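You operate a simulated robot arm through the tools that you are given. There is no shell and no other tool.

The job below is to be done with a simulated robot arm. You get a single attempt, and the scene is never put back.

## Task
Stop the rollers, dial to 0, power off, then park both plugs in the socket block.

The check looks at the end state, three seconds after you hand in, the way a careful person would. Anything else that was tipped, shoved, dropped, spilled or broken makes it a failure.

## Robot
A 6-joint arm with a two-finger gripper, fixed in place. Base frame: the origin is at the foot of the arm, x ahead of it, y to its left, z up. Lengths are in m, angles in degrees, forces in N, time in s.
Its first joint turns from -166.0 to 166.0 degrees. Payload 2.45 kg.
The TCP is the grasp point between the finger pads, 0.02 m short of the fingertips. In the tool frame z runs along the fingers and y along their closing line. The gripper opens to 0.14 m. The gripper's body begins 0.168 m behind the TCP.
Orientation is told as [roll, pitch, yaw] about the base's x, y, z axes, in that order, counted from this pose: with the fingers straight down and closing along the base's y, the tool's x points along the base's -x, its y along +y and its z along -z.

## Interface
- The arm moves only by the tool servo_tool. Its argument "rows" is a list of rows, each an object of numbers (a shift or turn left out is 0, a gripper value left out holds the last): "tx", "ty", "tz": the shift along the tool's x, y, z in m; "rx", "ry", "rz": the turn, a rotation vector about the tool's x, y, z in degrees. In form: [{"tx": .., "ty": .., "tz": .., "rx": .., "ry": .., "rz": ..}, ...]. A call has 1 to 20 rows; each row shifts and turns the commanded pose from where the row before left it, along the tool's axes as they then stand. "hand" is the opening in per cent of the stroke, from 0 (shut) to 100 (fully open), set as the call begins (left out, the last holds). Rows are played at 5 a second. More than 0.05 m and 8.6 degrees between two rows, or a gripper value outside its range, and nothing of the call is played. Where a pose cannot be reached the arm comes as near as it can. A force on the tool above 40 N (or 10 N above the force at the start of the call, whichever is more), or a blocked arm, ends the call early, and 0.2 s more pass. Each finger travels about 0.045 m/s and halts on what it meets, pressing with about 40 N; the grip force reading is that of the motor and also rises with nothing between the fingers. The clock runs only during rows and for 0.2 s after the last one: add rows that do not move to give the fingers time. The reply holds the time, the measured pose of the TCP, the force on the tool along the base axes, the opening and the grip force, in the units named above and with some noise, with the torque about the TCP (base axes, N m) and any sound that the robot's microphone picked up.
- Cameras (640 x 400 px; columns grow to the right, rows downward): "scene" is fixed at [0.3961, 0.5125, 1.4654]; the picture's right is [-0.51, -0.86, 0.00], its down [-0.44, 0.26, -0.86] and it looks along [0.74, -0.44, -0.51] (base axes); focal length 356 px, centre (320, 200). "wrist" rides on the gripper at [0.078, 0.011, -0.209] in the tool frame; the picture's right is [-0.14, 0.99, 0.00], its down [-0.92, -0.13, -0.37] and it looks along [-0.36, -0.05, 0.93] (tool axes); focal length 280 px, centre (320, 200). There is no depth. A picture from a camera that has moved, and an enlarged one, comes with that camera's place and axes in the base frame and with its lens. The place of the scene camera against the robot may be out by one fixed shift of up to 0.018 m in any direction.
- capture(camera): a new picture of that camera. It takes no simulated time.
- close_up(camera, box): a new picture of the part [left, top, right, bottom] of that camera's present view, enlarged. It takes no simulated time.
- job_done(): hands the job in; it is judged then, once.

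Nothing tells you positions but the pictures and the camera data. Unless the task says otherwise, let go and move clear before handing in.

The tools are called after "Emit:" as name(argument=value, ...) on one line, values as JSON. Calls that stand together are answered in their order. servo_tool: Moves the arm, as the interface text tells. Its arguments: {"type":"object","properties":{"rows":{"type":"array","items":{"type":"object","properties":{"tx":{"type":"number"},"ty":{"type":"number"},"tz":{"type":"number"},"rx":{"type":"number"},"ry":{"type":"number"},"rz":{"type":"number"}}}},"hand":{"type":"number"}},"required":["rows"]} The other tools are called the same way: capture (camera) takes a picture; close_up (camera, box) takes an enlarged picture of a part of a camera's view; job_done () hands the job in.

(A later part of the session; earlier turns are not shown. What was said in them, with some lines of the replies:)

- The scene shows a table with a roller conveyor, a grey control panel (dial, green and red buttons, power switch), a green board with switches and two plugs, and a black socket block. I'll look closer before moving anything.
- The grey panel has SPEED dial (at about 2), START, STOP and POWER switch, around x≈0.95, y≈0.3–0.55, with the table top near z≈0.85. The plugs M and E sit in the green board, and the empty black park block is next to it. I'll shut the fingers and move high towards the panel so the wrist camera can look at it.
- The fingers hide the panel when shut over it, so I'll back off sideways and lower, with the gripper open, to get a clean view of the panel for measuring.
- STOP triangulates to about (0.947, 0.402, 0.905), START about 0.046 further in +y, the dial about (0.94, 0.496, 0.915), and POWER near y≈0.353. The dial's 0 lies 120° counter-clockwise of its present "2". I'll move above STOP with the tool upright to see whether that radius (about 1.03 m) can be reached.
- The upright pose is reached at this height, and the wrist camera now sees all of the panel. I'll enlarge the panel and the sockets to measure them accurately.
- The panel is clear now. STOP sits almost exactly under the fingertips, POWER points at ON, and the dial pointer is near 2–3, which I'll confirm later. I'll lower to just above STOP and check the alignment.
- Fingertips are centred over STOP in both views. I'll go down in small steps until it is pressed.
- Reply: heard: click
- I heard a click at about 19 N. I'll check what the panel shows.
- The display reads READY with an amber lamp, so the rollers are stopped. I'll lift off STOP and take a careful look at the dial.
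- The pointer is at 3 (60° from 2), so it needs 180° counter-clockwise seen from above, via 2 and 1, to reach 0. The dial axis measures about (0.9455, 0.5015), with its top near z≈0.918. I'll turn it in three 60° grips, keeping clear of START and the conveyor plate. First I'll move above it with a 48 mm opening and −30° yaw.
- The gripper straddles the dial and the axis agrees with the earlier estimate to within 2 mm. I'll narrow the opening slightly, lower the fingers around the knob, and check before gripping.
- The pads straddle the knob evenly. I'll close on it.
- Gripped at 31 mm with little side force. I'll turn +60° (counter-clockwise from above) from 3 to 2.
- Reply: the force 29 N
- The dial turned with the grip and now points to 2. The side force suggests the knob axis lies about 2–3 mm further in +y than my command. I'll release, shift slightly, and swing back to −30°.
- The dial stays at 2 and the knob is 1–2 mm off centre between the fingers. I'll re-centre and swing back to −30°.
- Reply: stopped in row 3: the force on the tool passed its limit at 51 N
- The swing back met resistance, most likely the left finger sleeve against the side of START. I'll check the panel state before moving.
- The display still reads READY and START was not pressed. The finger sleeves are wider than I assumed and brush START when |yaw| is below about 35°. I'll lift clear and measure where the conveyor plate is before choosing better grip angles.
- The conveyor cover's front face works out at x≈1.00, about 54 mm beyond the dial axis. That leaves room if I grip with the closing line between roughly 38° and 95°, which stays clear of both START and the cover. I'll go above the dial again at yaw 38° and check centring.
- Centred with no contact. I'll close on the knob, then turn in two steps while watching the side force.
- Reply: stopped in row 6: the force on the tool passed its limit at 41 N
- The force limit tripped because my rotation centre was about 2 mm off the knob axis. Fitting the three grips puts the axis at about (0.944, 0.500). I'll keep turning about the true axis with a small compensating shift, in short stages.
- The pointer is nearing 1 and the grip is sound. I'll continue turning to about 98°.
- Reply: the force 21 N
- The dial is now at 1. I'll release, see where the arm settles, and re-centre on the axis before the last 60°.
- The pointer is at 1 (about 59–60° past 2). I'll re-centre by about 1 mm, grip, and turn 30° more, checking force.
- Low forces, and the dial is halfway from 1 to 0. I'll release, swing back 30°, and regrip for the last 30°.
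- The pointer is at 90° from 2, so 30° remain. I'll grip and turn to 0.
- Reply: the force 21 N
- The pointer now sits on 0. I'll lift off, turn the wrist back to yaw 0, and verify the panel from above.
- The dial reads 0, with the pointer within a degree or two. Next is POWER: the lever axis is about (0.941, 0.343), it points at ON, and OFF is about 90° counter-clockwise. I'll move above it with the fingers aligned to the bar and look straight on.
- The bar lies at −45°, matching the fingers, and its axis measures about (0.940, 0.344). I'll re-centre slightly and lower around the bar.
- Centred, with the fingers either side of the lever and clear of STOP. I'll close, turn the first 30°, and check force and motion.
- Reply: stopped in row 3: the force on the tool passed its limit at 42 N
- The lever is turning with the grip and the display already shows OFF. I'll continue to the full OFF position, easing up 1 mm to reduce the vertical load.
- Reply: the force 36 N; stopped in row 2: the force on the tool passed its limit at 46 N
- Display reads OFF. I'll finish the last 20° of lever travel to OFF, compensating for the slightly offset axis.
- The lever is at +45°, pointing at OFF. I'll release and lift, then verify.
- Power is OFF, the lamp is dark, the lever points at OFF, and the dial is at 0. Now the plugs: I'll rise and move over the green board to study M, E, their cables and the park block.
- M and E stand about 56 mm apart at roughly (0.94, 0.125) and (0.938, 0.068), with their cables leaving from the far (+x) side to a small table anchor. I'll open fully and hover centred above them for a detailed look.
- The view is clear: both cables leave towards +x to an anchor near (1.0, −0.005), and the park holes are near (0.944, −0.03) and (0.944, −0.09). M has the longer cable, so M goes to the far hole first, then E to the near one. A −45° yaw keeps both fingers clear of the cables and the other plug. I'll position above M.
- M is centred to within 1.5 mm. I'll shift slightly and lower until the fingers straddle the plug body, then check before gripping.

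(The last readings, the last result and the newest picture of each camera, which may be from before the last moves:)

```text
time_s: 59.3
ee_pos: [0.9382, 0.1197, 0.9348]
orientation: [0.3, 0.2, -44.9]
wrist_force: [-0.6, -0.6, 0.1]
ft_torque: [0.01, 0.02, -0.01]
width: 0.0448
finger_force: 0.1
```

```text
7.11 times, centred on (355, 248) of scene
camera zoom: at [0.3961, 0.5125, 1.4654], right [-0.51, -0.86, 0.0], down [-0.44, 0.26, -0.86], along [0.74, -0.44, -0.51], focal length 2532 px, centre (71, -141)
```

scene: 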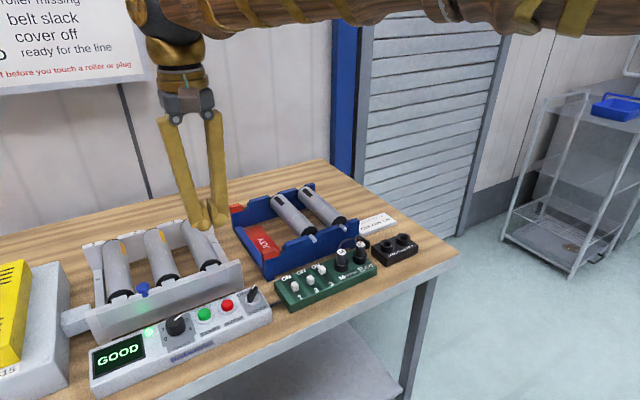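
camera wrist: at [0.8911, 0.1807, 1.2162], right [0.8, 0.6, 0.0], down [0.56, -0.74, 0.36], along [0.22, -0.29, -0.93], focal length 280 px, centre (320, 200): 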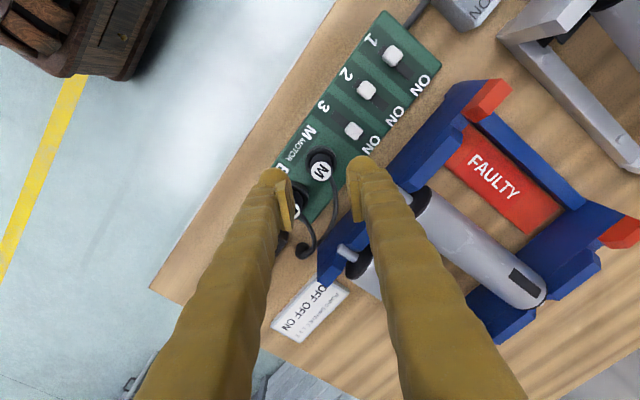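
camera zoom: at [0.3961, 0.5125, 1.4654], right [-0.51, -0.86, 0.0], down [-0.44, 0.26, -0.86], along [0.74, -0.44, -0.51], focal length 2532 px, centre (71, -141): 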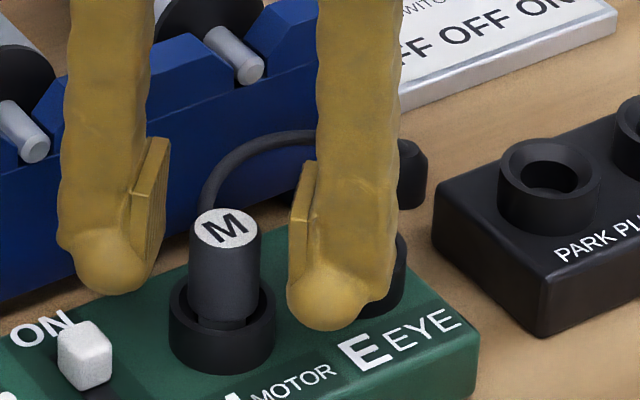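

Emit:
servo_tool(rows=[{"tz": 0.002}, {}, {}, {}, {}], hand=0)

Emit:
close_up(camera="wrist", box=[240, 110, 420, 230])

Emit:
close_up(camera="scene", box=[310, 220, 400, 276])

```text
time_s: 60.5
ee_pos: [0.9391, 0.121, 0.9328]
orientation: [0.1, 0.1, -44.9]
wrist_force: [0.2, -0.7, 0.4]
ft_torque: [-0.02, -0.03, 0.01]
width: 0.0209
finger_force: 39.8
```

```text
3.33 times, centred on (330, 170) of wrist
camera zoom: at [0.8923, 0.1816, 1.1431], right [0.8, 0.6, 0.0], down [0.56, -0.74, 0.36], along [0.22, -0.29, -0.93], focal length 935 px, centre (287, 300)
```

zoom: 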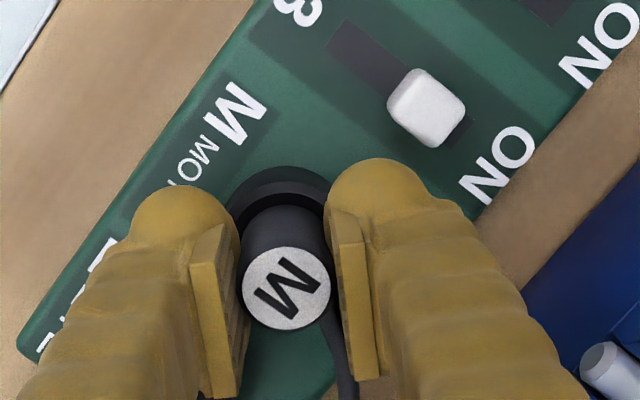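

```text
7.11 times, centred on (355, 248) of scene
camera zoom: at [0.3961, 0.5125, 1.4654], right [-0.51, -0.86, 0.0], down [-0.44, 0.26, -0.86], along [0.74, -0.44, -0.51], focal length 2532 px, centre (71, -141)
```

zoom: 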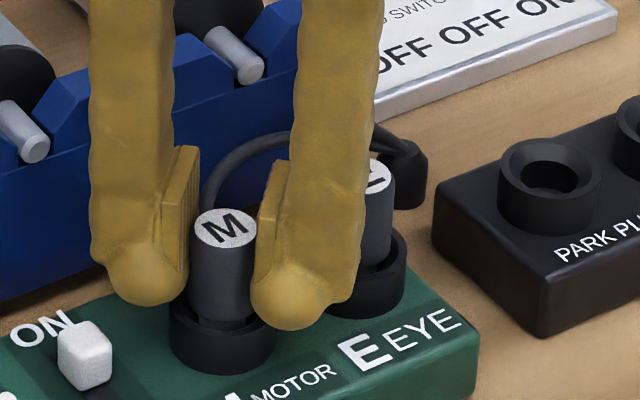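

M is gripped firmly (21 mm) with no side load. I'll pull straight up in small steps and watch the force.

Emit:
servo_tool(rows=[{"tz": -0.003}, {"tz": -0.003}, {"tz": -0.004}, {"tz": -0.005}, {}])

Emit:
close_up(camera="scene", box=[310, 210, 400, 266])

```text
time_s: 61.7
ee_pos: [0.9388, 0.1195, 0.9485]
orientation: [0.2, 0.1, -44.9]
wrist_force: [0.1, 0.1, -1.4]
ft_torque: [-0.03, -0.01, -0.01]
width: 0.0206
finger_force: 40.1
```

```text
7.11 times, centred on (355, 238) of scene
camera zoom: at [0.3961, 0.5125, 1.4654], right [-0.51, -0.86, 0.0], down [-0.44, 0.26, -0.86], along [0.74, -0.44, -0.51], focal length 2532 px, centre (71, -70)
```

zoom: 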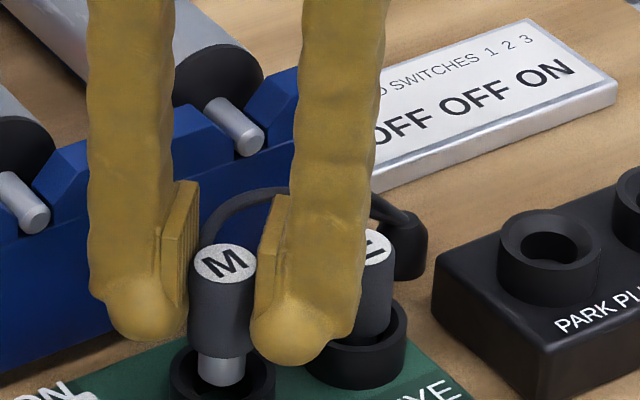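

M is sliding out freely and its metal pin is showing. I'll continue lifting.

Emit:
servo_tool(rows=[{"tz": -0.008}, {"tz": -0.01}, {"tz": -0.01}, {"tz": -0.01}, {}])

Emit:
close_up(camera="scene", box=[300, 180, 430, 262])

Emit:
capture(camera="wrist")

```text
time_s: 62.9
ee_pos: [0.9397, 0.1209, 0.986]
orientation: [0.1, 0.2, -44.9]
wrist_force: [-0.2, -0.7, -0.6]
ft_torque: [-0.02, -0.01, 0.0]
width: 0.0208
finger_force: 40.3
```

```text
4.88 times, centred on (365, 221) of scene
camera zoom: at [0.3961, 0.5125, 1.4654], right [-0.51, -0.86, 0.0], down [-0.44, 0.26, -0.86], along [0.74, -0.44, -0.51], focal length 1737 px, centre (100, 98)
```

zoom: 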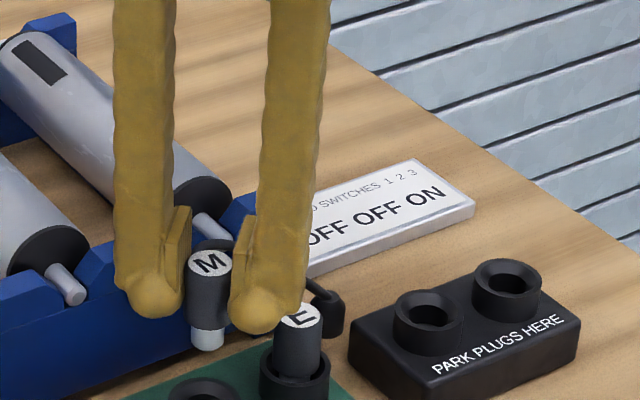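

```text
taken
camera wrist: at [0.8918, 0.1818, 1.1955], right [0.8, 0.6, 0.0], down [0.56, -0.74, 0.36], along [0.22, -0.29, -0.93], focal length 280 px, centre (320, 200)
```

wrist: 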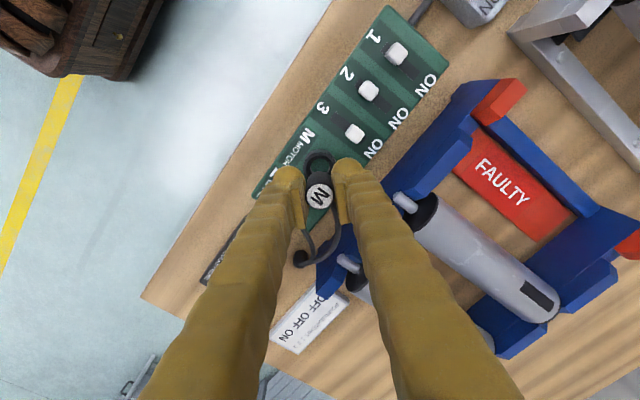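

M is free, with a short pin (~12 mm). The park collars match the board's in height. Combined estimates put the far hole near (0.937, −0.073) and the near hole near (0.937, −0.018). I'll lift a bit more and carry M over in stages, watching the cable.

Emit:
servo_tool(rows=[{"tz": -0.01}, {"tz": -0.01}, {"tx": -0.0271, "ty": -0.0279}, {"tx": -0.0271, "ty": -0.0279}, {}])

Emit:
close_up(camera="scene", box=[310, 170, 440, 270])

Emit:
capture(camera="wrist")

```text
time_s: 64.1
ee_pos: [0.9373, 0.0414, 1.0041]
orientation: [0.1, 0.2, -44.9]
wrist_force: [-0.2, -0.1, -0.8]
ft_torque: [-0.02, 0.01, 0.0]
width: 0.0208
finger_force: 40.3
```

```text
4.00 times, centred on (375, 220) of scene
camera zoom: at [0.3961, 0.5125, 1.4654], right [-0.51, -0.86, 0.0], down [-0.44, 0.26, -0.86], along [0.74, -0.44, -0.51], focal length 1424 px, centre (100, 120)
```

zoom: 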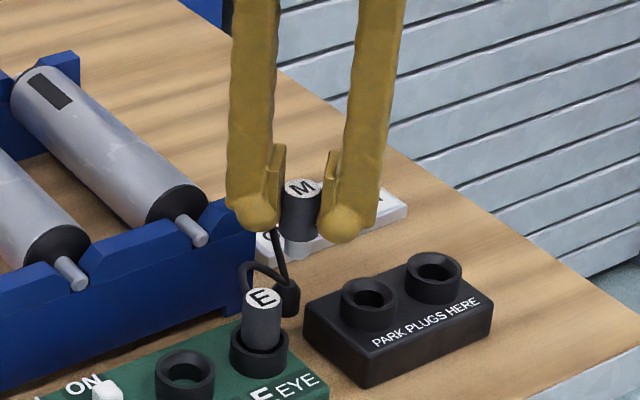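

```text
taken
camera wrist: at [0.8911, 0.1042, 1.2156], right [0.8, 0.6, 0.0], down [0.56, -0.74, 0.36], along [0.22, -0.29, -0.93], focal length 280 px, centre (320, 200)
```

wrist: 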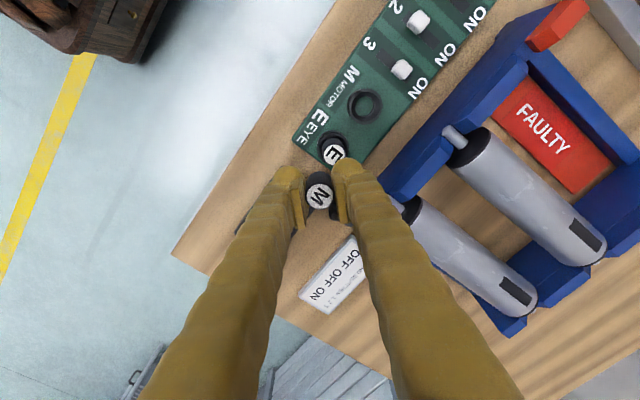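

The cable hangs slack with no force. I'll continue over the far hole.

Emit:
servo_tool(rows=[{"tx": -0.0271, "ty": -0.0275}, {"tx": -0.0271, "ty": -0.0275}, {"tx": -0.0271, "ty": -0.0275}, {}])

Emit:
close_up(camera="scene", box=[340, 160, 450, 270])

Emit:
capture(camera="wrist")

Emit:
close_up(camera="wrist", box=[240, 110, 420, 230])

```text
time_s: 65.1
ee_pos: [0.9365, -0.074, 1.0049]
orientation: [0.3, 0.1, -44.9]
wrist_force: [-0.3, -0.1, 0.2]
ft_torque: [-0.02, -0.01, 0.0]
width: 0.0202
finger_force: 40.3
```

```text
3.64 times, centred on (395, 215) of scene
camera zoom: at [0.3961, 0.5125, 1.4654], right [-0.51, -0.86, 0.0], down [-0.44, 0.26, -0.86], along [0.74, -0.44, -0.51], focal length 1294 px, centre (47, 146)
```

zoom: 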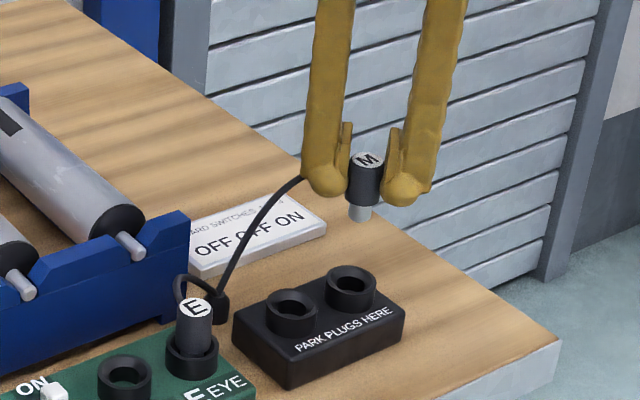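

```text
taken
camera wrist: at [0.8906, -0.0117, 1.2154], right [0.8, 0.6, 0.0], down [0.56, -0.74, 0.36], along [0.22, -0.29, -0.93], focal length 280 px, centre (320, 200)
```

wrist: 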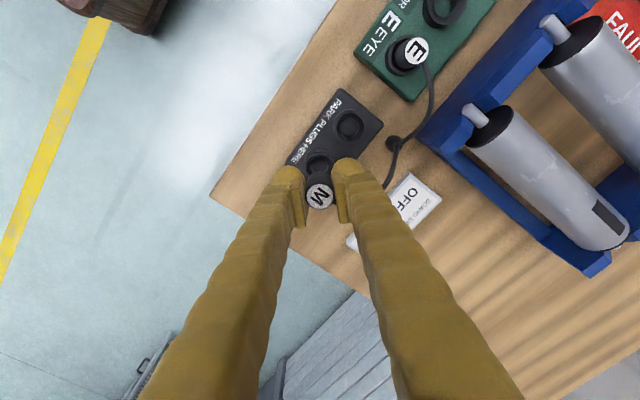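

```text
3.33 times, centred on (330, 170) of wrist
camera zoom: at [0.8906, -0.0117, 1.2154], right [0.8, 0.6, 0.0], down [0.56, -0.74, 0.36], along [0.22, -0.29, -0.93], focal length 935 px, centre (287, 300)
```

zoom: 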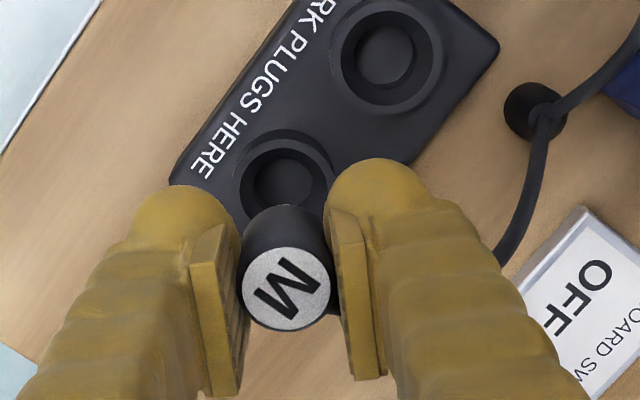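

Emit:
close_up(camera="wrist", box=[290, 105, 390, 170])

Emit:
close_up(camera="scene", box=[400, 190, 460, 260])

```text
6.15 times, centred on (340, 138) of wrist
camera zoom: at [0.8906, -0.0117, 1.2154], right [0.8, 0.6, 0.0], down [0.56, -0.74, 0.36], along [0.22, -0.29, -0.93], focal length 1726 px, centre (197, 585)
```

zoom: 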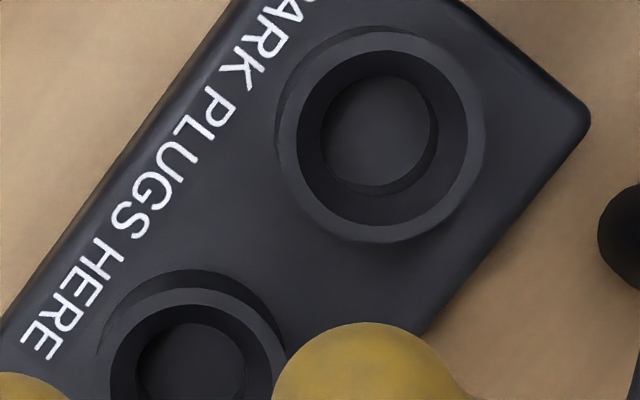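

```text
5.71 times, centred on (430, 225) of scene
camera zoom: at [0.3961, 0.5125, 1.4654], right [-0.51, -0.86, 0.0], down [-0.44, 0.26, -0.86], along [0.74, -0.44, -0.51], focal length 2034 px, centre (-309, 57)
```

zoom: 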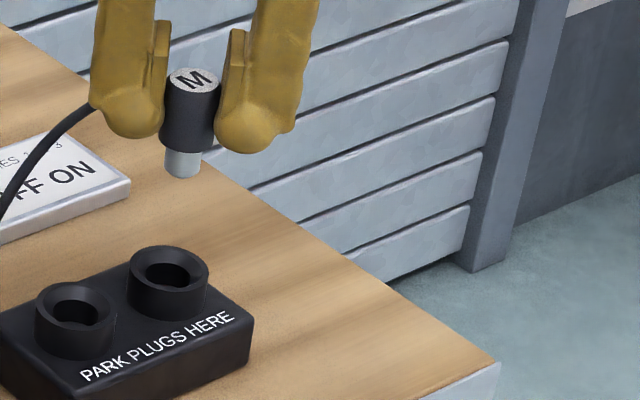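

I can see both park holes clearly. The far hole is about 4 mm off the tool axis in image-down and 1 mm to the left. I'll correct this, lower partway, and re-check.

Emit:
servo_tool(rows=[{"tx": -0.004, "ty": -0.001}, {"tz": 0.012}, {"tz": 0.012}, {"tz": 0.011}, {}])

Emit:
close_up(camera="wrist", box=[270, 110, 390, 190])

Emit:
close_up(camera="scene", box=[380, 190, 460, 260])

```text
time_s: 66.3
ee_pos: [0.9391, -0.0771, 0.9702]
orientation: [0.1, 0.2, -44.9]
wrist_force: [0.4, -0.5, 0.1]
ft_torque: [0.0, 0.0, -0.01]
width: 0.0208
finger_force: 40.0
```

```text
5.00 times, centred on (330, 150) of wrist
camera zoom: at [0.893, -0.015, 1.1798], right [0.8, 0.6, 0.0], down [0.56, -0.74, 0.36], along [0.22, -0.29, -0.93], focal length 1402 px, centre (270, 450)
```

zoom: 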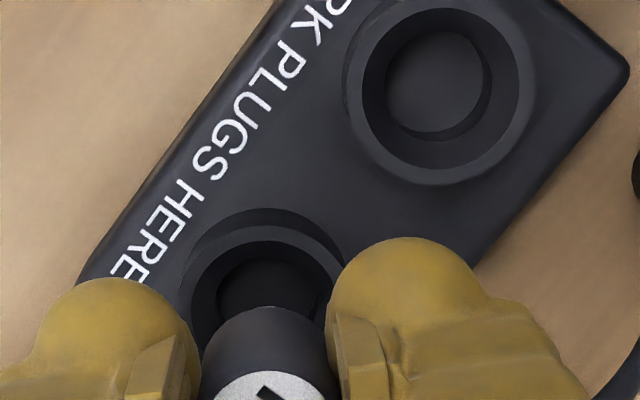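

```text
5.71 times, centred on (420, 225) of scene
camera zoom: at [0.3961, 0.5125, 1.4654], right [-0.51, -0.86, 0.0], down [-0.44, 0.26, -0.86], along [0.74, -0.44, -0.51], focal length 2034 px, centre (-251, 57)
```

zoom: 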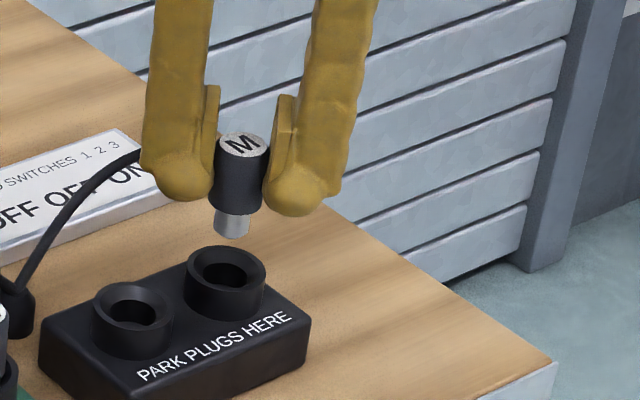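

Both views show the pin aligned with the far hole to within a millimetre or two. I'll lower slowly, watching the force as the pin enters.

Emit:
servo_tool(rows=[{"tz": 0.008}, {"tz": 0.008}, {"tz": 0.004}, {"tz": 0.004}, {}])

Emit:
close_up(camera="wrist", box=[270, 130, 390, 210])

Emit:
close_up(camera="scene", box=[380, 200, 450, 260])

```text
time_s: 67.5
ee_pos: [0.9389, -0.076, 0.9461]
orientation: [0.1, 0.2, -44.8]
wrist_force: [-1.1, 0.4, -0.2]
ft_torque: [0.01, -0.03, 0.0]
width: 0.0207
finger_force: 40.1
```

```text
5.00 times, centred on (330, 170) of wrist
camera zoom: at [0.8932, -0.0151, 1.1561], right [0.8, 0.6, 0.0], down [0.56, -0.74, 0.36], along [0.22, -0.29, -0.93], focal length 1402 px, centre (270, 350)
```

zoom: 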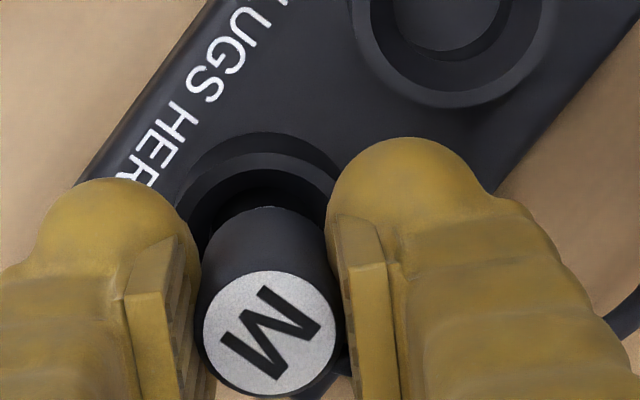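

```text
6.67 times, centred on (415, 230) of scene
camera zoom: at [0.3961, 0.5125, 1.4654], right [-0.51, -0.86, 0.0], down [-0.44, 0.26, -0.86], along [0.74, -0.44, -0.51], focal length 2373 px, centre (-313, 0)
```

zoom: 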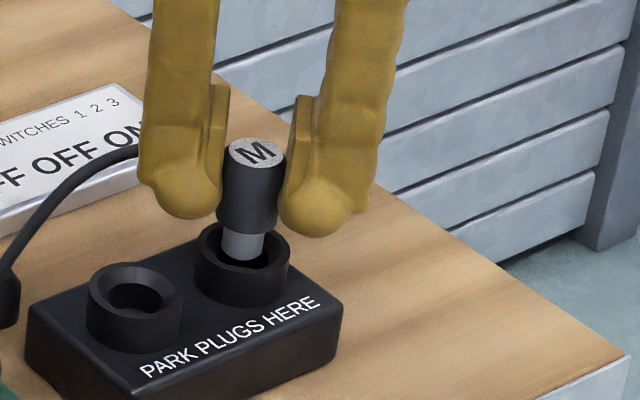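

The pin is entering the collar cleanly with no contact force. I'll continue in 3 mm steps.

Emit:
servo_tool(rows=[{"tz": 0.003}, {"tz": 0.003}, {"tz": 0.003}, {"tz": 0.002}, {}])

Emit:
close_up(camera="scene", box=[380, 200, 450, 260])

Emit:
close_up(camera="wrist", box=[270, 130, 390, 210])

```text
time_s: 68.7
ee_pos: [0.9397, -0.0762, 0.9349]
orientation: [0.3, 0.2, -44.9]
wrist_force: [-0.2, 0.4, -0.6]
ft_torque: [-0.01, 0.02, -0.02]
width: 0.0206
finger_force: 39.8
```

```text
6.67 times, centred on (415, 230) of scene
camera zoom: at [0.3961, 0.5125, 1.4654], right [-0.51, -0.86, 0.0], down [-0.44, 0.26, -0.86], along [0.74, -0.44, -0.51], focal length 2373 px, centre (-313, 0)
```

zoom: 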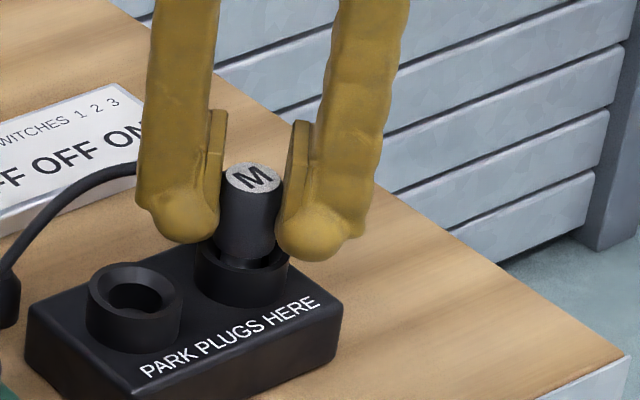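

```text
5.00 times, centred on (330, 170) of wrist
camera zoom: at [0.8927, -0.0151, 1.1448], right [0.8, 0.6, 0.0], down [0.56, -0.74, 0.36], along [0.22, -0.29, -0.93], focal length 1402 px, centre (270, 350)
```

zoom: 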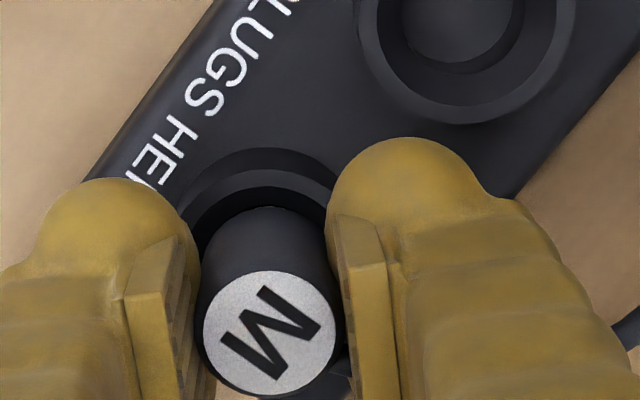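

M slides in with no resistance. I'll go down gently until it seats.

Emit:
servo_tool(rows=[{"tz": 0.0015}, {"tz": 0.0015}, {}])

Emit:
close_up(camera="scene", box=[380, 200, 450, 260])

```text
time_s: 69.5
ee_pos: [0.939, -0.0765, 0.9328]
orientation: [0.2, 0.3, -45.0]
wrist_force: [-3.5, 0.9, 17.3]
ft_torque: [0.05, 0.13, -0.03]
width: 0.0208
finger_force: 39.5
```

```text
6.67 times, centred on (415, 230) of scene
camera zoom: at [0.3961, 0.5125, 1.4654], right [-0.51, -0.86, 0.0], down [-0.44, 0.26, -0.86], along [0.74, -0.44, -0.51], focal length 2373 px, centre (-313, 0)
```

zoom: 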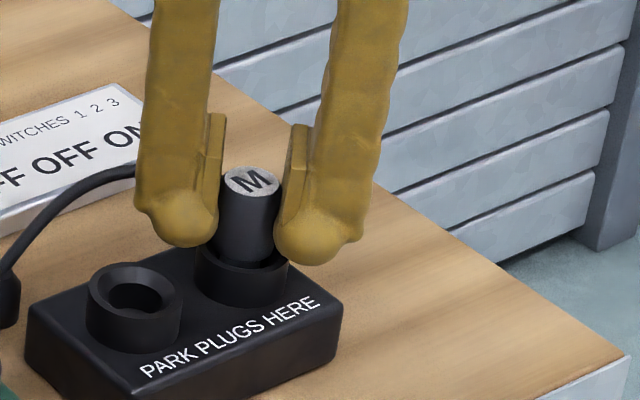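

Seated: 17 N of vertical contact at the expected height. I'll release and lift clear, then check that M stays upright.

Emit:
servo_tool(rows=[{"tz": -0.001}, {}, {}, {}], hand=32)

Emit:
servo_tool(rows=[{"tz": -0.01}, {"tz": -0.02}, {"tz": -0.03}, {"tz": -0.03}, {}])

Emit:
capture(camera="wrist")

Emit:
close_up(camera="scene", box=[330, 200, 450, 280])

```text
time_s: 70.5
ee_pos: [0.9385, -0.0764, 0.9315]
orientation: [0.2, 0.2, -44.9]
wrist_force: [0.1, 1.1, 0.5]
ft_torque: [-0.01, -0.02, -0.01]
width: 0.0447
finger_force: 0.1
```

```text
time_s: 71.7
ee_pos: [0.9383, -0.0776, 1.023]
orientation: [0.1, 0.3, -45.0]
wrist_force: [0.9, -0.5, 0.4]
ft_torque: [-0.03, -0.02, 0.0]
width: 0.0449
finger_force: 0.0
```

```text
taken
camera wrist: at [0.8924, -0.0156, 1.233], right [0.8, 0.6, 0.0], down [0.56, -0.74, 0.36], along [0.22, -0.29, -0.93], focal length 280 px, centre (320, 200)
```

wrist: 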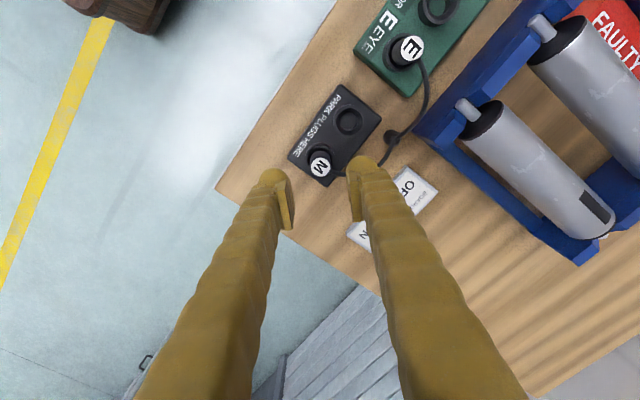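

```text
5.00 times, centred on (390, 240) of scene
camera zoom: at [0.3961, 0.5125, 1.4654], right [-0.51, -0.86, 0.0], down [-0.44, 0.26, -0.86], along [0.74, -0.44, -0.51], focal length 1780 px, centre (-30, 0)
```

zoom: 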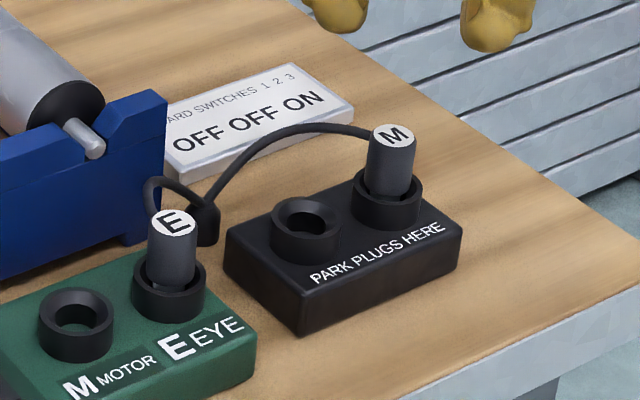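

M stands parked in the far hole. Now E: I'll return with the same orientation to above E at about (0.939, 0.065).

Emit:
servo_tool(rows=[{"tx": 0.025, "ty": 0.0253}, {"tx": 0.025, "ty": 0.0253}, {"tx": 0.025, "ty": 0.0253}, {"tx": 0.0252, "ty": 0.0253}, {"tz": 0.02}, {}])

Emit:
capture(camera="wrist")

Emit:
close_up(camera="wrist", box=[240, 110, 420, 230])

```text
time_s: 73.1
ee_pos: [0.938, 0.0652, 1.0039]
orientation: [0.0, 0.3, -44.9]
wrist_force: [0.5, 0.5, 0.2]
ft_torque: [-0.01, 0.01, 0.03]
width: 0.0447
finger_force: 0.1
```

```text
taken
camera wrist: at [0.8929, 0.1267, 1.2138], right [0.8, 0.6, 0.0], down [0.56, -0.74, 0.36], along [0.22, -0.29, -0.93], focal length 280 px, centre (320, 200)
```

wrist: 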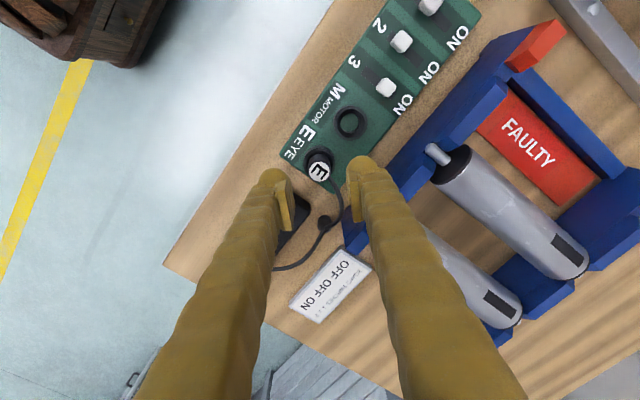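

```text
3.33 times, centred on (330, 170) of wrist
camera zoom: at [0.8929, 0.1267, 1.2138], right [0.8, 0.6, 0.0], down [0.56, -0.74, 0.36], along [0.22, -0.29, -0.93], focal length 935 px, centre (287, 300)
```

zoom: 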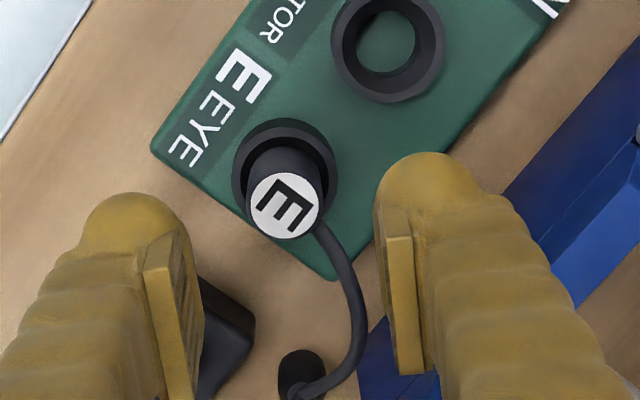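

E is centred and its cable curves away from both fingers. I'll lower to the same grip height used for M.

Emit:
servo_tool(rows=[{"tz": 0.02}, {"tz": 0.02}, {"tz": 0.015}, {"tz": 0.008}, {"tz": 0.006}, {"tz": 0.002}, {}])

Emit:
close_up(camera="wrist", box=[240, 110, 420, 230])

Emit:
close_up(camera="scene", box=[320, 210, 420, 280])

```text
time_s: 74.7
ee_pos: [0.9394, 0.066, 0.9321]
orientation: [0.2, 0.2, -45.0]
wrist_force: [0.6, 0.6, 0.7]
ft_torque: [0.0, -0.03, 0.02]
width: 0.0448
finger_force: 0.0
```

```text
3.33 times, centred on (330, 170) of wrist
camera zoom: at [0.893, 0.1277, 1.1423], right [0.8, 0.6, 0.0], down [0.56, -0.74, 0.36], along [0.22, -0.29, -0.93], focal length 935 px, centre (287, 300)
```

zoom: 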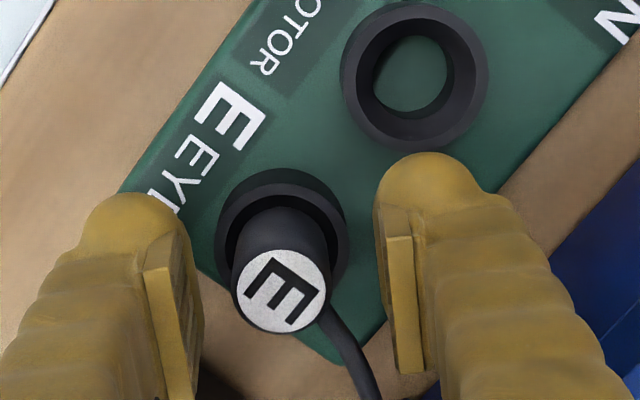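

```text
5.71 times, centred on (370, 245) of scene
camera zoom: at [0.3961, 0.5125, 1.4654], right [-0.51, -0.86, 0.0], down [-0.44, 0.26, -0.86], along [0.74, -0.44, -0.51], focal length 2034 px, centre (34, -57)
```

zoom: 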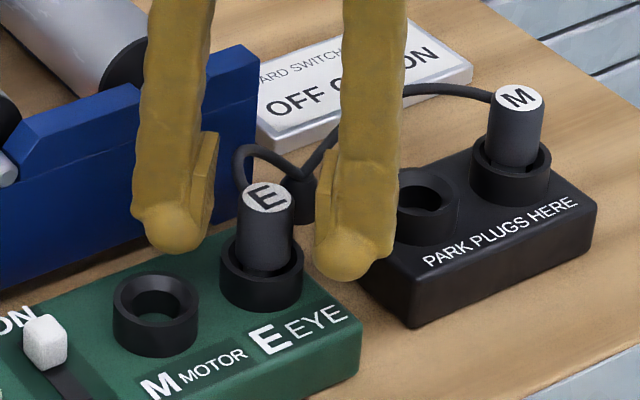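

Emit:
servo_tool(rows=[{"ty": -0.0012}, {}])

Emit:
servo_tool(rows=[{}, {}, {}, {}], hand=0)

Emit:
close_up(camera="wrist", box=[240, 110, 420, 230])

```text
time_s: 75.3
ee_pos: [0.9391, 0.0646, 0.9325]
orientation: [0.2, 0.3, -44.8]
wrist_force: [0.1, -0.2, 1.1]
ft_torque: [0.01, 0.03, -0.02]
width: 0.0449
finger_force: 0.0
```

```text
time_s: 76.3
ee_pos: [0.9378, 0.0657, 0.9328]
orientation: [0.2, 0.2, -44.9]
wrist_force: [0.9, -0.8, -0.4]
ft_torque: [0.02, 0.01, 0.0]
width: 0.021
finger_force: 40.2
```

```text
3.33 times, centred on (330, 170) of wrist
camera zoom: at [0.8924, 0.127, 1.1425], right [0.8, 0.6, 0.0], down [0.56, -0.74, 0.36], along [0.22, -0.29, -0.93], focal length 935 px, centre (287, 300)
```

zoom: 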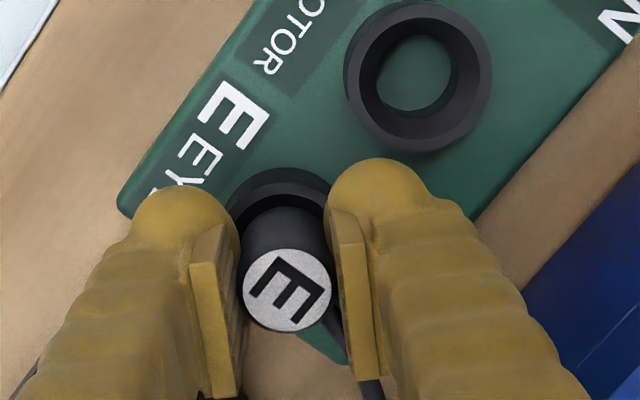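

E is gripped with no side load. I'll pull it straight up and check.

Emit:
servo_tool(rows=[{"tz": -0.003}, {"tz": -0.004}, {"tz": -0.005}, {"tz": -0.008}, {"tz": -0.01}, {"tz": -0.01}, {}])

Emit:
close_up(camera="scene", box=[320, 190, 440, 280])

Emit:
close_up(camera="wrist", box=[240, 110, 420, 230])

```text
time_s: 77.9
ee_pos: [0.9394, 0.0634, 0.9722]
orientation: [0.2, 0.2, -44.9]
wrist_force: [0.2, 0.7, -0.2]
ft_torque: [-0.02, -0.02, 0.01]
width: 0.0207
finger_force: 40.8
```

```text
4.44 times, centred on (380, 235) of scene
camera zoom: at [0.3961, 0.5125, 1.4654], right [-0.51, -0.86, 0.0], down [-0.44, 0.26, -0.86], along [0.74, -0.44, -0.51], focal length 1582 px, centre (53, 44)
```

zoom: 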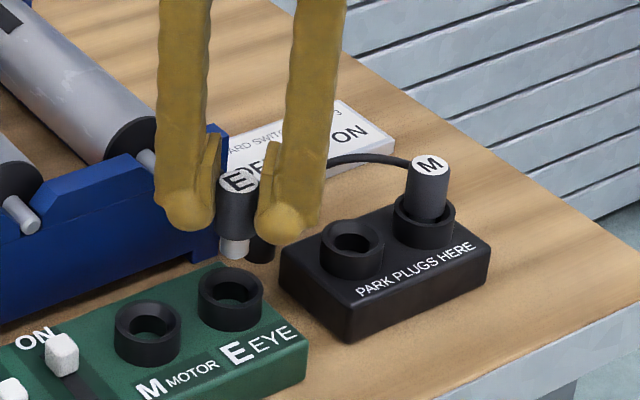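

```text
3.33 times, centred on (330, 170) of wrist
camera zoom: at [0.8926, 0.1263, 1.1823], right [0.8, 0.6, 0.0], down [0.56, -0.74, 0.36], along [0.22, -0.29, -0.93], focal length 935 px, centre (287, 300)
```

zoom: 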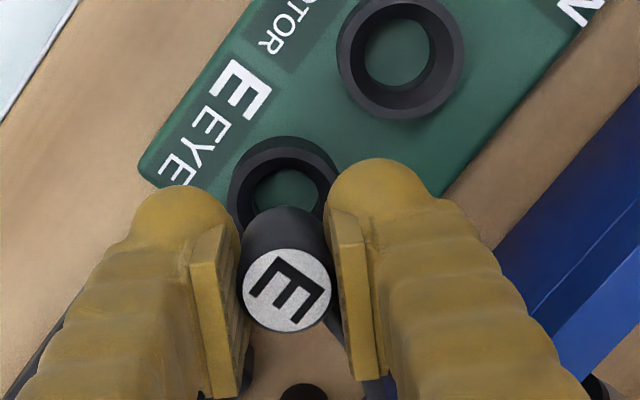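

E is out cleanly. The near hole lies 54.7 mm in +y from where M seated, so I'll move E to about (0.9385, −0.022) at a safe height and check alignment.

Emit:
servo_tool(rows=[{"tz": -0.013}, {"tx": -0.0203, "ty": -0.0205}, {"tx": -0.0203, "ty": -0.0205}, {"tx": -0.0202, "ty": -0.0204}, {}])

Emit:
close_up(camera="wrist", box=[270, 110, 390, 190])

Emit:
capture(camera="wrist")

Emit:
close_up(camera="scene", box=[340, 180, 450, 260])

```text
time_s: 79.1
ee_pos: [0.9377, -0.0232, 0.9851]
orientation: [0.2, 0.2, -45.0]
wrist_force: [-0.2, -0.8, 0.0]
ft_torque: [0.01, -0.02, 0.01]
width: 0.0209
finger_force: 39.6
```

```text
5.00 times, centred on (330, 150) of wrist
camera zoom: at [0.8922, 0.0402, 1.1951], right [0.8, 0.6, 0.0], down [0.56, -0.74, 0.36], along [0.22, -0.29, -0.93], focal length 1402 px, centre (270, 450)
```

zoom: 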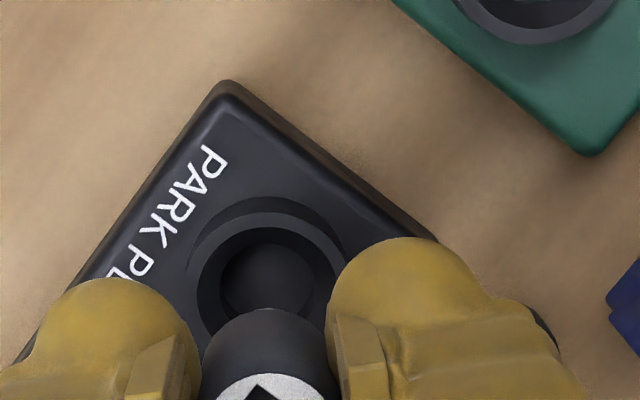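

```text
taken
camera wrist: at [0.8922, 0.0402, 1.1951], right [0.8, 0.6, 0.0], down [0.56, -0.74, 0.36], along [0.22, -0.29, -0.93], focal length 280 px, centre (320, 200)
```

wrist: 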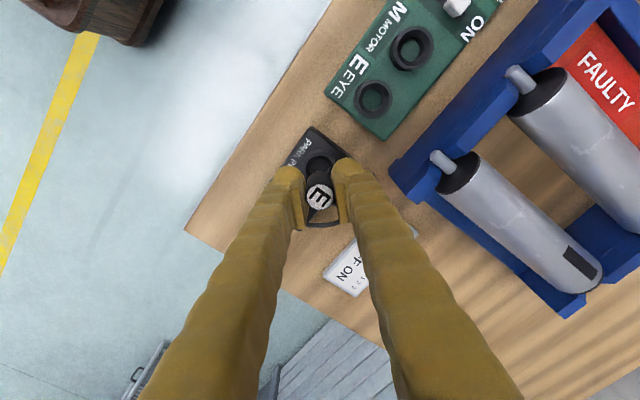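

```text
5.00 times, centred on (395, 220) of scene
camera zoom: at [0.3961, 0.5125, 1.4654], right [-0.51, -0.86, 0.0], down [-0.44, 0.26, -0.86], along [0.74, -0.44, -0.51], focal length 1780 px, centre (-55, 100)
```

zoom: 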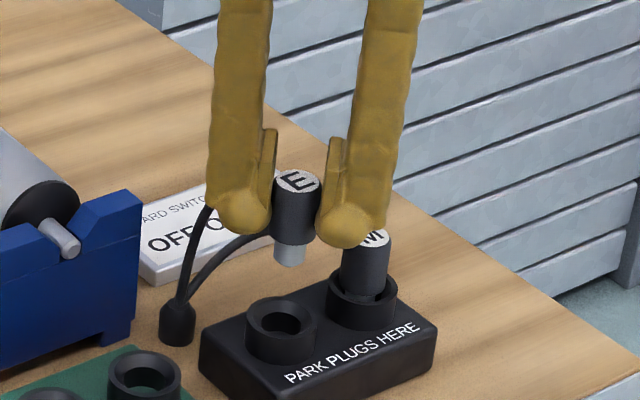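

E is aligned with the near hole in both views, with the same small offset pattern as M had. I'll lower it in stages.

Emit:
servo_tool(rows=[{"tz": 0.012}, {"tz": 0.01}, {"tz": 0.008}, {"tz": 0.005}, {"tz": 0.004}, {}])

Emit:
close_up(camera="scene", box=[350, 200, 430, 260])

Emit:
close_up(camera="wrist", box=[270, 130, 390, 210])

```text
time_s: 80.5
ee_pos: [0.9378, -0.0209, 0.9465]
orientation: [0.2, 0.2, -44.9]
wrist_force: [0.1, -0.1, 0.1]
ft_torque: [-0.03, 0.01, 0.02]
width: 0.0207
finger_force: 40.2
```

```text
6.67 times, centred on (390, 230) of scene
camera zoom: at [0.3961, 0.5125, 1.4654], right [-0.51, -0.86, 0.0], down [-0.44, 0.26, -0.86], along [0.74, -0.44, -0.51], focal length 2373 px, centre (-147, 0)
```

zoom: 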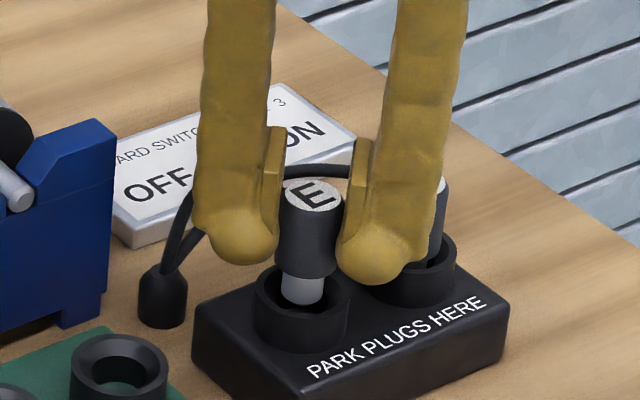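

```text
5.00 times, centred on (330, 170) of wrist
camera zoom: at [0.8922, 0.0403, 1.1559], right [0.8, 0.6, 0.0], down [0.56, -0.74, 0.36], along [0.22, -0.29, -0.93], focal length 1402 px, centre (270, 350)
```

zoom: 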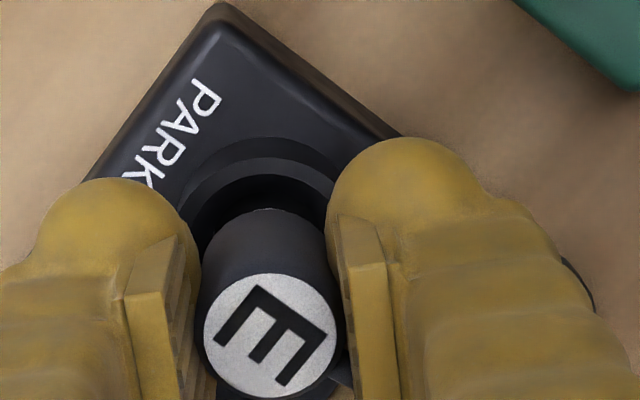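

The pin is inside the collar with no contact force. I'll continue to seat.

Emit:
servo_tool(rows=[{"tz": 0.003}, {"tz": 0.003}, {"tz": 0.003}, {"tz": 0.002}, {}])

Emit:
servo_tool(rows=[{"tz": 0.0015}, {"tz": 0.0015}, {}])

Emit:
close_up(camera="scene", box=[350, 200, 430, 260])

```text
time_s: 81.7
ee_pos: [0.9387, -0.0211, 0.9349]
orientation: [0.2, 0.2, -44.9]
wrist_force: [0.0, -0.2, 0.1]
ft_torque: [0.01, 0.0, 0.02]
width: 0.0207
finger_force: 39.9
```

```text
time_s: 82.5
ee_pos: [0.9397, -0.0223, 0.9314]
orientation: [0.2, 0.2, -45.0]
wrist_force: [-0.1, 1.4, 2.7]
ft_torque: [0.04, 0.0, 0.02]
width: 0.0206
finger_force: 39.8
```

```text
6.67 times, centred on (390, 230) of scene
camera zoom: at [0.3961, 0.5125, 1.4654], right [-0.51, -0.86, 0.0], down [-0.44, 0.26, -0.86], along [0.74, -0.44, -0.51], focal length 2373 px, centre (-147, 0)
```

zoom: 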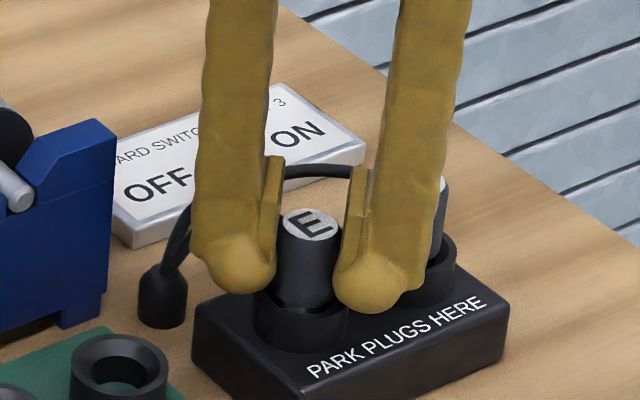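

E has just reached the bottom (2.7 N). One more millimetre to make sure it is seated, then I'll release and lift.

Emit:
servo_tool(rows=[{"tz": 0.001}, {}])

Emit:
servo_tool(rows=[{"tz": -0.0005}, {}, {}, {}], hand=30)

Emit:
servo_tool(rows=[{"tz": -0.01}, {"tz": -0.02}, {"tz": -0.03}, {"tz": -0.04}, {"tz": -0.04}, {}])

Emit:
capture(camera="wrist")

Emit:
capture(camera="scene")

Emit:
close_up(camera="scene", box=[330, 200, 450, 280])

```text
time_s: 83.1
ee_pos: [0.9381, -0.0212, 0.9325]
orientation: [0.3, 0.2, -44.9]
wrist_force: [-2.4, 1.0, 17.4]
ft_torque: [0.05, 0.1, 0.0]
width: 0.0207
finger_force: 39.5
```

```text
time_s: 84.1
ee_pos: [0.938, -0.0217, 0.9314]
orientation: [0.2, 0.2, -44.9]
wrist_force: [-0.4, -1.0, -0.1]
ft_torque: [0.0, 0.01, 0.02]
width: 0.0418
finger_force: 0.1
```

```text
time_s: 85.5
ee_pos: [0.9403, -0.0224, 1.0708]
orientation: [0.2, 0.2, -44.8]
wrist_force: [-0.4, 0.4, 0.9]
ft_torque: [-0.03, 0.0, -0.02]
width: 0.0421
finger_force: 0.0
```

```text
taken
camera wrist: at [0.8929, 0.0401, 1.282], right [0.8, 0.6, 0.0], down [0.56, -0.74, 0.36], along [0.22, -0.29, -0.93], focal length 280 px, centre (320, 200)
```

wrist: 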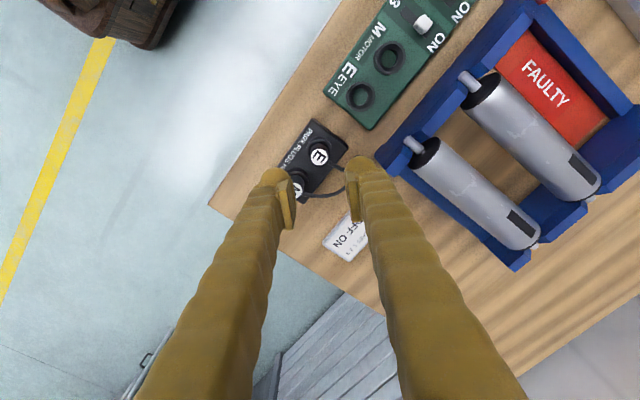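

```text
taken
```

scene: 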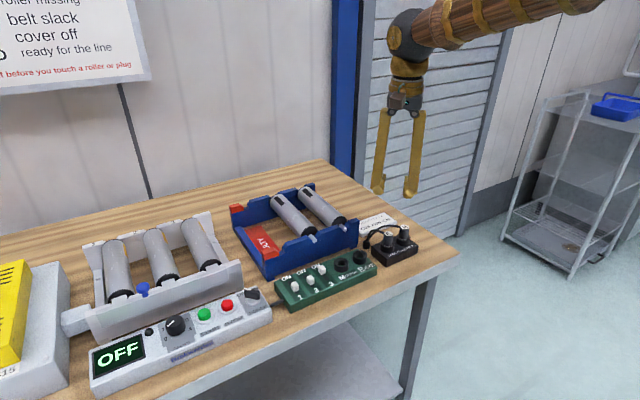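

```text
5.00 times, centred on (390, 240) of scene
camera zoom: at [0.3961, 0.5125, 1.4654], right [-0.51, -0.86, 0.0], down [-0.44, 0.26, -0.86], along [0.74, -0.44, -0.51], focal length 1780 px, centre (-30, 0)
```

zoom: 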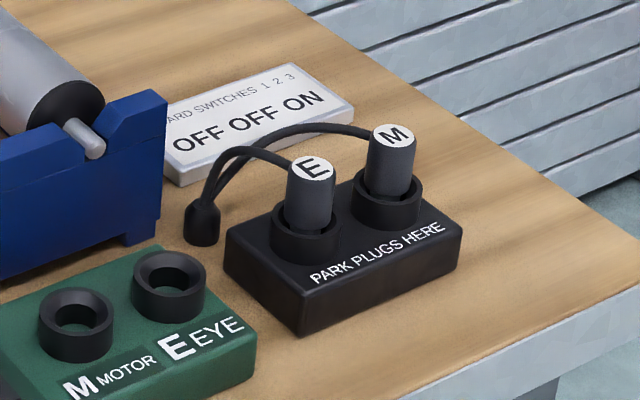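

Both plugs are seated in the park block. I'll double-check the dial with the same enlarged view as at the start: the pointer line should be exactly reversed from "3". I'll also check the rest of the bench.

Emit:
close_up(camera="scene", box=[140, 290, 220, 340])

Emit:
close_up(camera="scene", box=[220, 275, 280, 315])

Emit:
close_up(camera="scene", box=[0, 180, 300, 390])

Emit:
close_up(camera="scene", box=[220, 170, 420, 310])

```text
8.00 times, centred on (180, 315) of scene
camera zoom: at [0.3961, 0.5125, 1.4654], right [-0.51, -0.86, 0.0], down [-0.44, 0.26, -0.86], along [0.74, -0.44, -0.51], focal length 2848 px, centre (1440, -720)
```

zoom: 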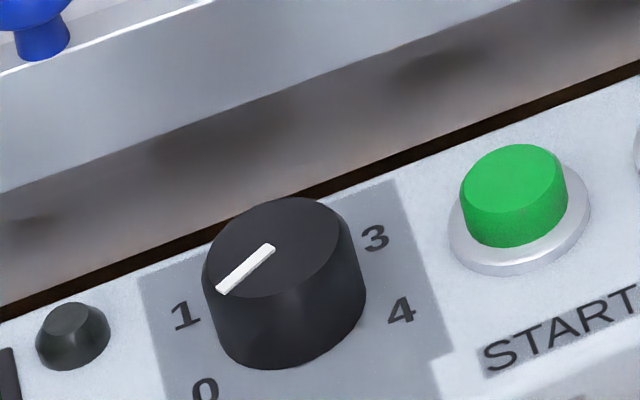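

```text
10.00 times, centred on (250, 295) of scene
camera zoom: at [0.3961, 0.5125, 1.4654], right [-0.51, -0.86, 0.0], down [-0.44, 0.26, -0.86], along [0.74, -0.44, -0.51], focal length 3560 px, centre (1020, -750)
```

zoom: 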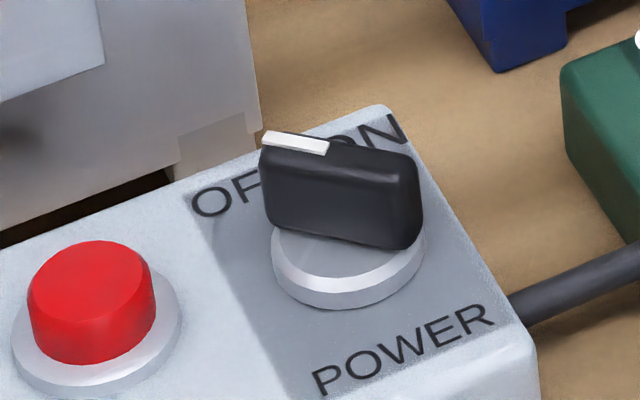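

```text
1.90 times, centred on (150, 285) of scene
camera zoom: at [0.3961, 0.5125, 1.4654], right [-0.51, -0.86, 0.0], down [-0.44, 0.26, -0.86], along [0.74, -0.44, -0.51], focal length 678 px, centre (644, 38)
```

zoom: 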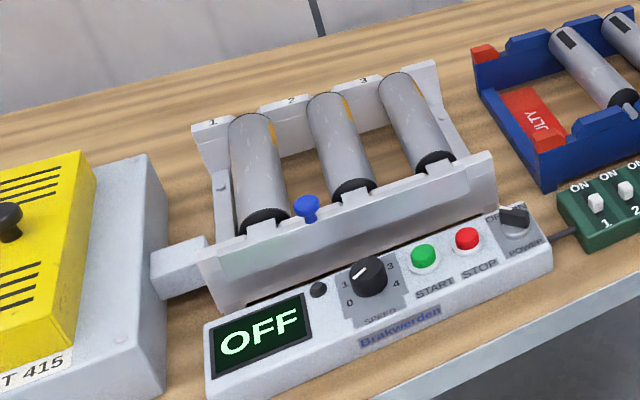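

```text
2.86 times, centred on (320, 240) of scene
camera zoom: at [0.3961, 0.5125, 1.4654], right [-0.51, -0.86, 0.0], down [-0.44, 0.26, -0.86], along [0.74, -0.44, -0.51], focal length 1017 px, centre (320, 86)
```

zoom: 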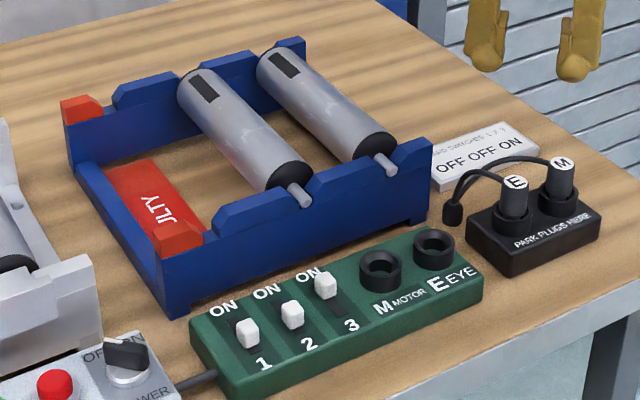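

Everything matches: the display is OFF, the dial pointer is on 0, POWER is at OFF, both plugs are parked, and the board switches, rollers and card look undisturbed. I'll move the arm well clear and take a last look.

Emit:
servo_tool(rows=[{"tz": -0.04}, {"tz": -0.04}, {"tz": -0.04}, {}, {}])

Emit:
close_up(camera="scene", box=[330, 200, 450, 280])

Emit:
capture(camera="wrist")

```text
time_s: 86.7
ee_pos: [0.9396, -0.0215, 1.1923]
orientation: [0.2, 0.3, -44.9]
wrist_force: [0.1, -0.2, 0.0]
ft_torque: [0.0, 0.03, 0.0]
width: 0.0418
finger_force: 0.1
```

```text
5.00 times, centred on (390, 240) of scene
camera zoom: at [0.3961, 0.5125, 1.4654], right [-0.51, -0.86, 0.0], down [-0.44, 0.26, -0.86], along [0.74, -0.44, -0.51], focal length 1780 px, centre (-30, 0)
```

zoom: 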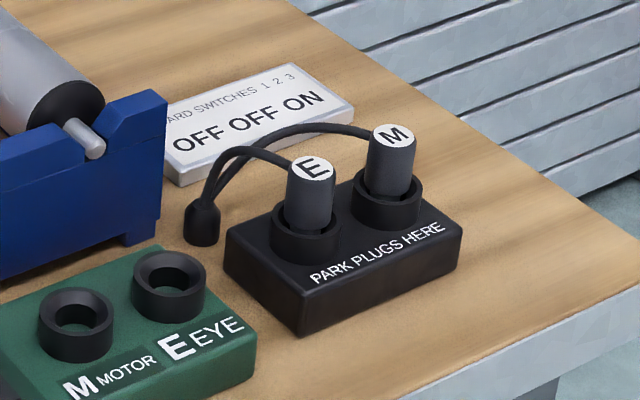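

```text
taken
camera wrist: at [0.8923, 0.0393, 1.4019], right [0.8, 0.6, 0.0], down [0.56, -0.74, 0.36], along [0.22, -0.29, -0.93], focal length 280 px, centre (320, 200)
```

wrist: 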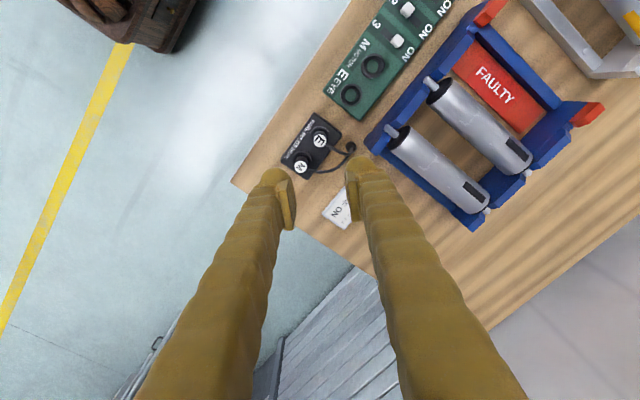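

The rollers are stopped, the dial is on 0, power is off, and both plugs are seated in the socket block. The arm is clear, so I'm handing in.

Emit:
job_done()

```text
The job is handed in.
```

The job is handed in. The rollers are stopped, the dial is on 0, the power is off and both plugs are parked in the socket block.

- **Stop:** I pressed STOP. It clicked and the display went from GOOD to READY with an amber lamp.
- **Dial:** It started at 3. I turned it to 0 in several short grips. My measurements of the pointer put it within about 5° of the 0 mark.
- **Power:** The switch lever points at OFF, the display reads OFF and the lamp is dark.
- **Plugs:** M is in the hole farther from the green board and E is in the nearer one. Both are pushed fully in, and their cables hang slack.

While I was turning the dial, a finger pressed against the side of START hard enough to trip the force limit once, at 51 N. START wasn't pressed, and the display still read READY afterwards. In the last pictures nothing else on the bench looked moved, and the board switches still match their OFF OFF ON card.
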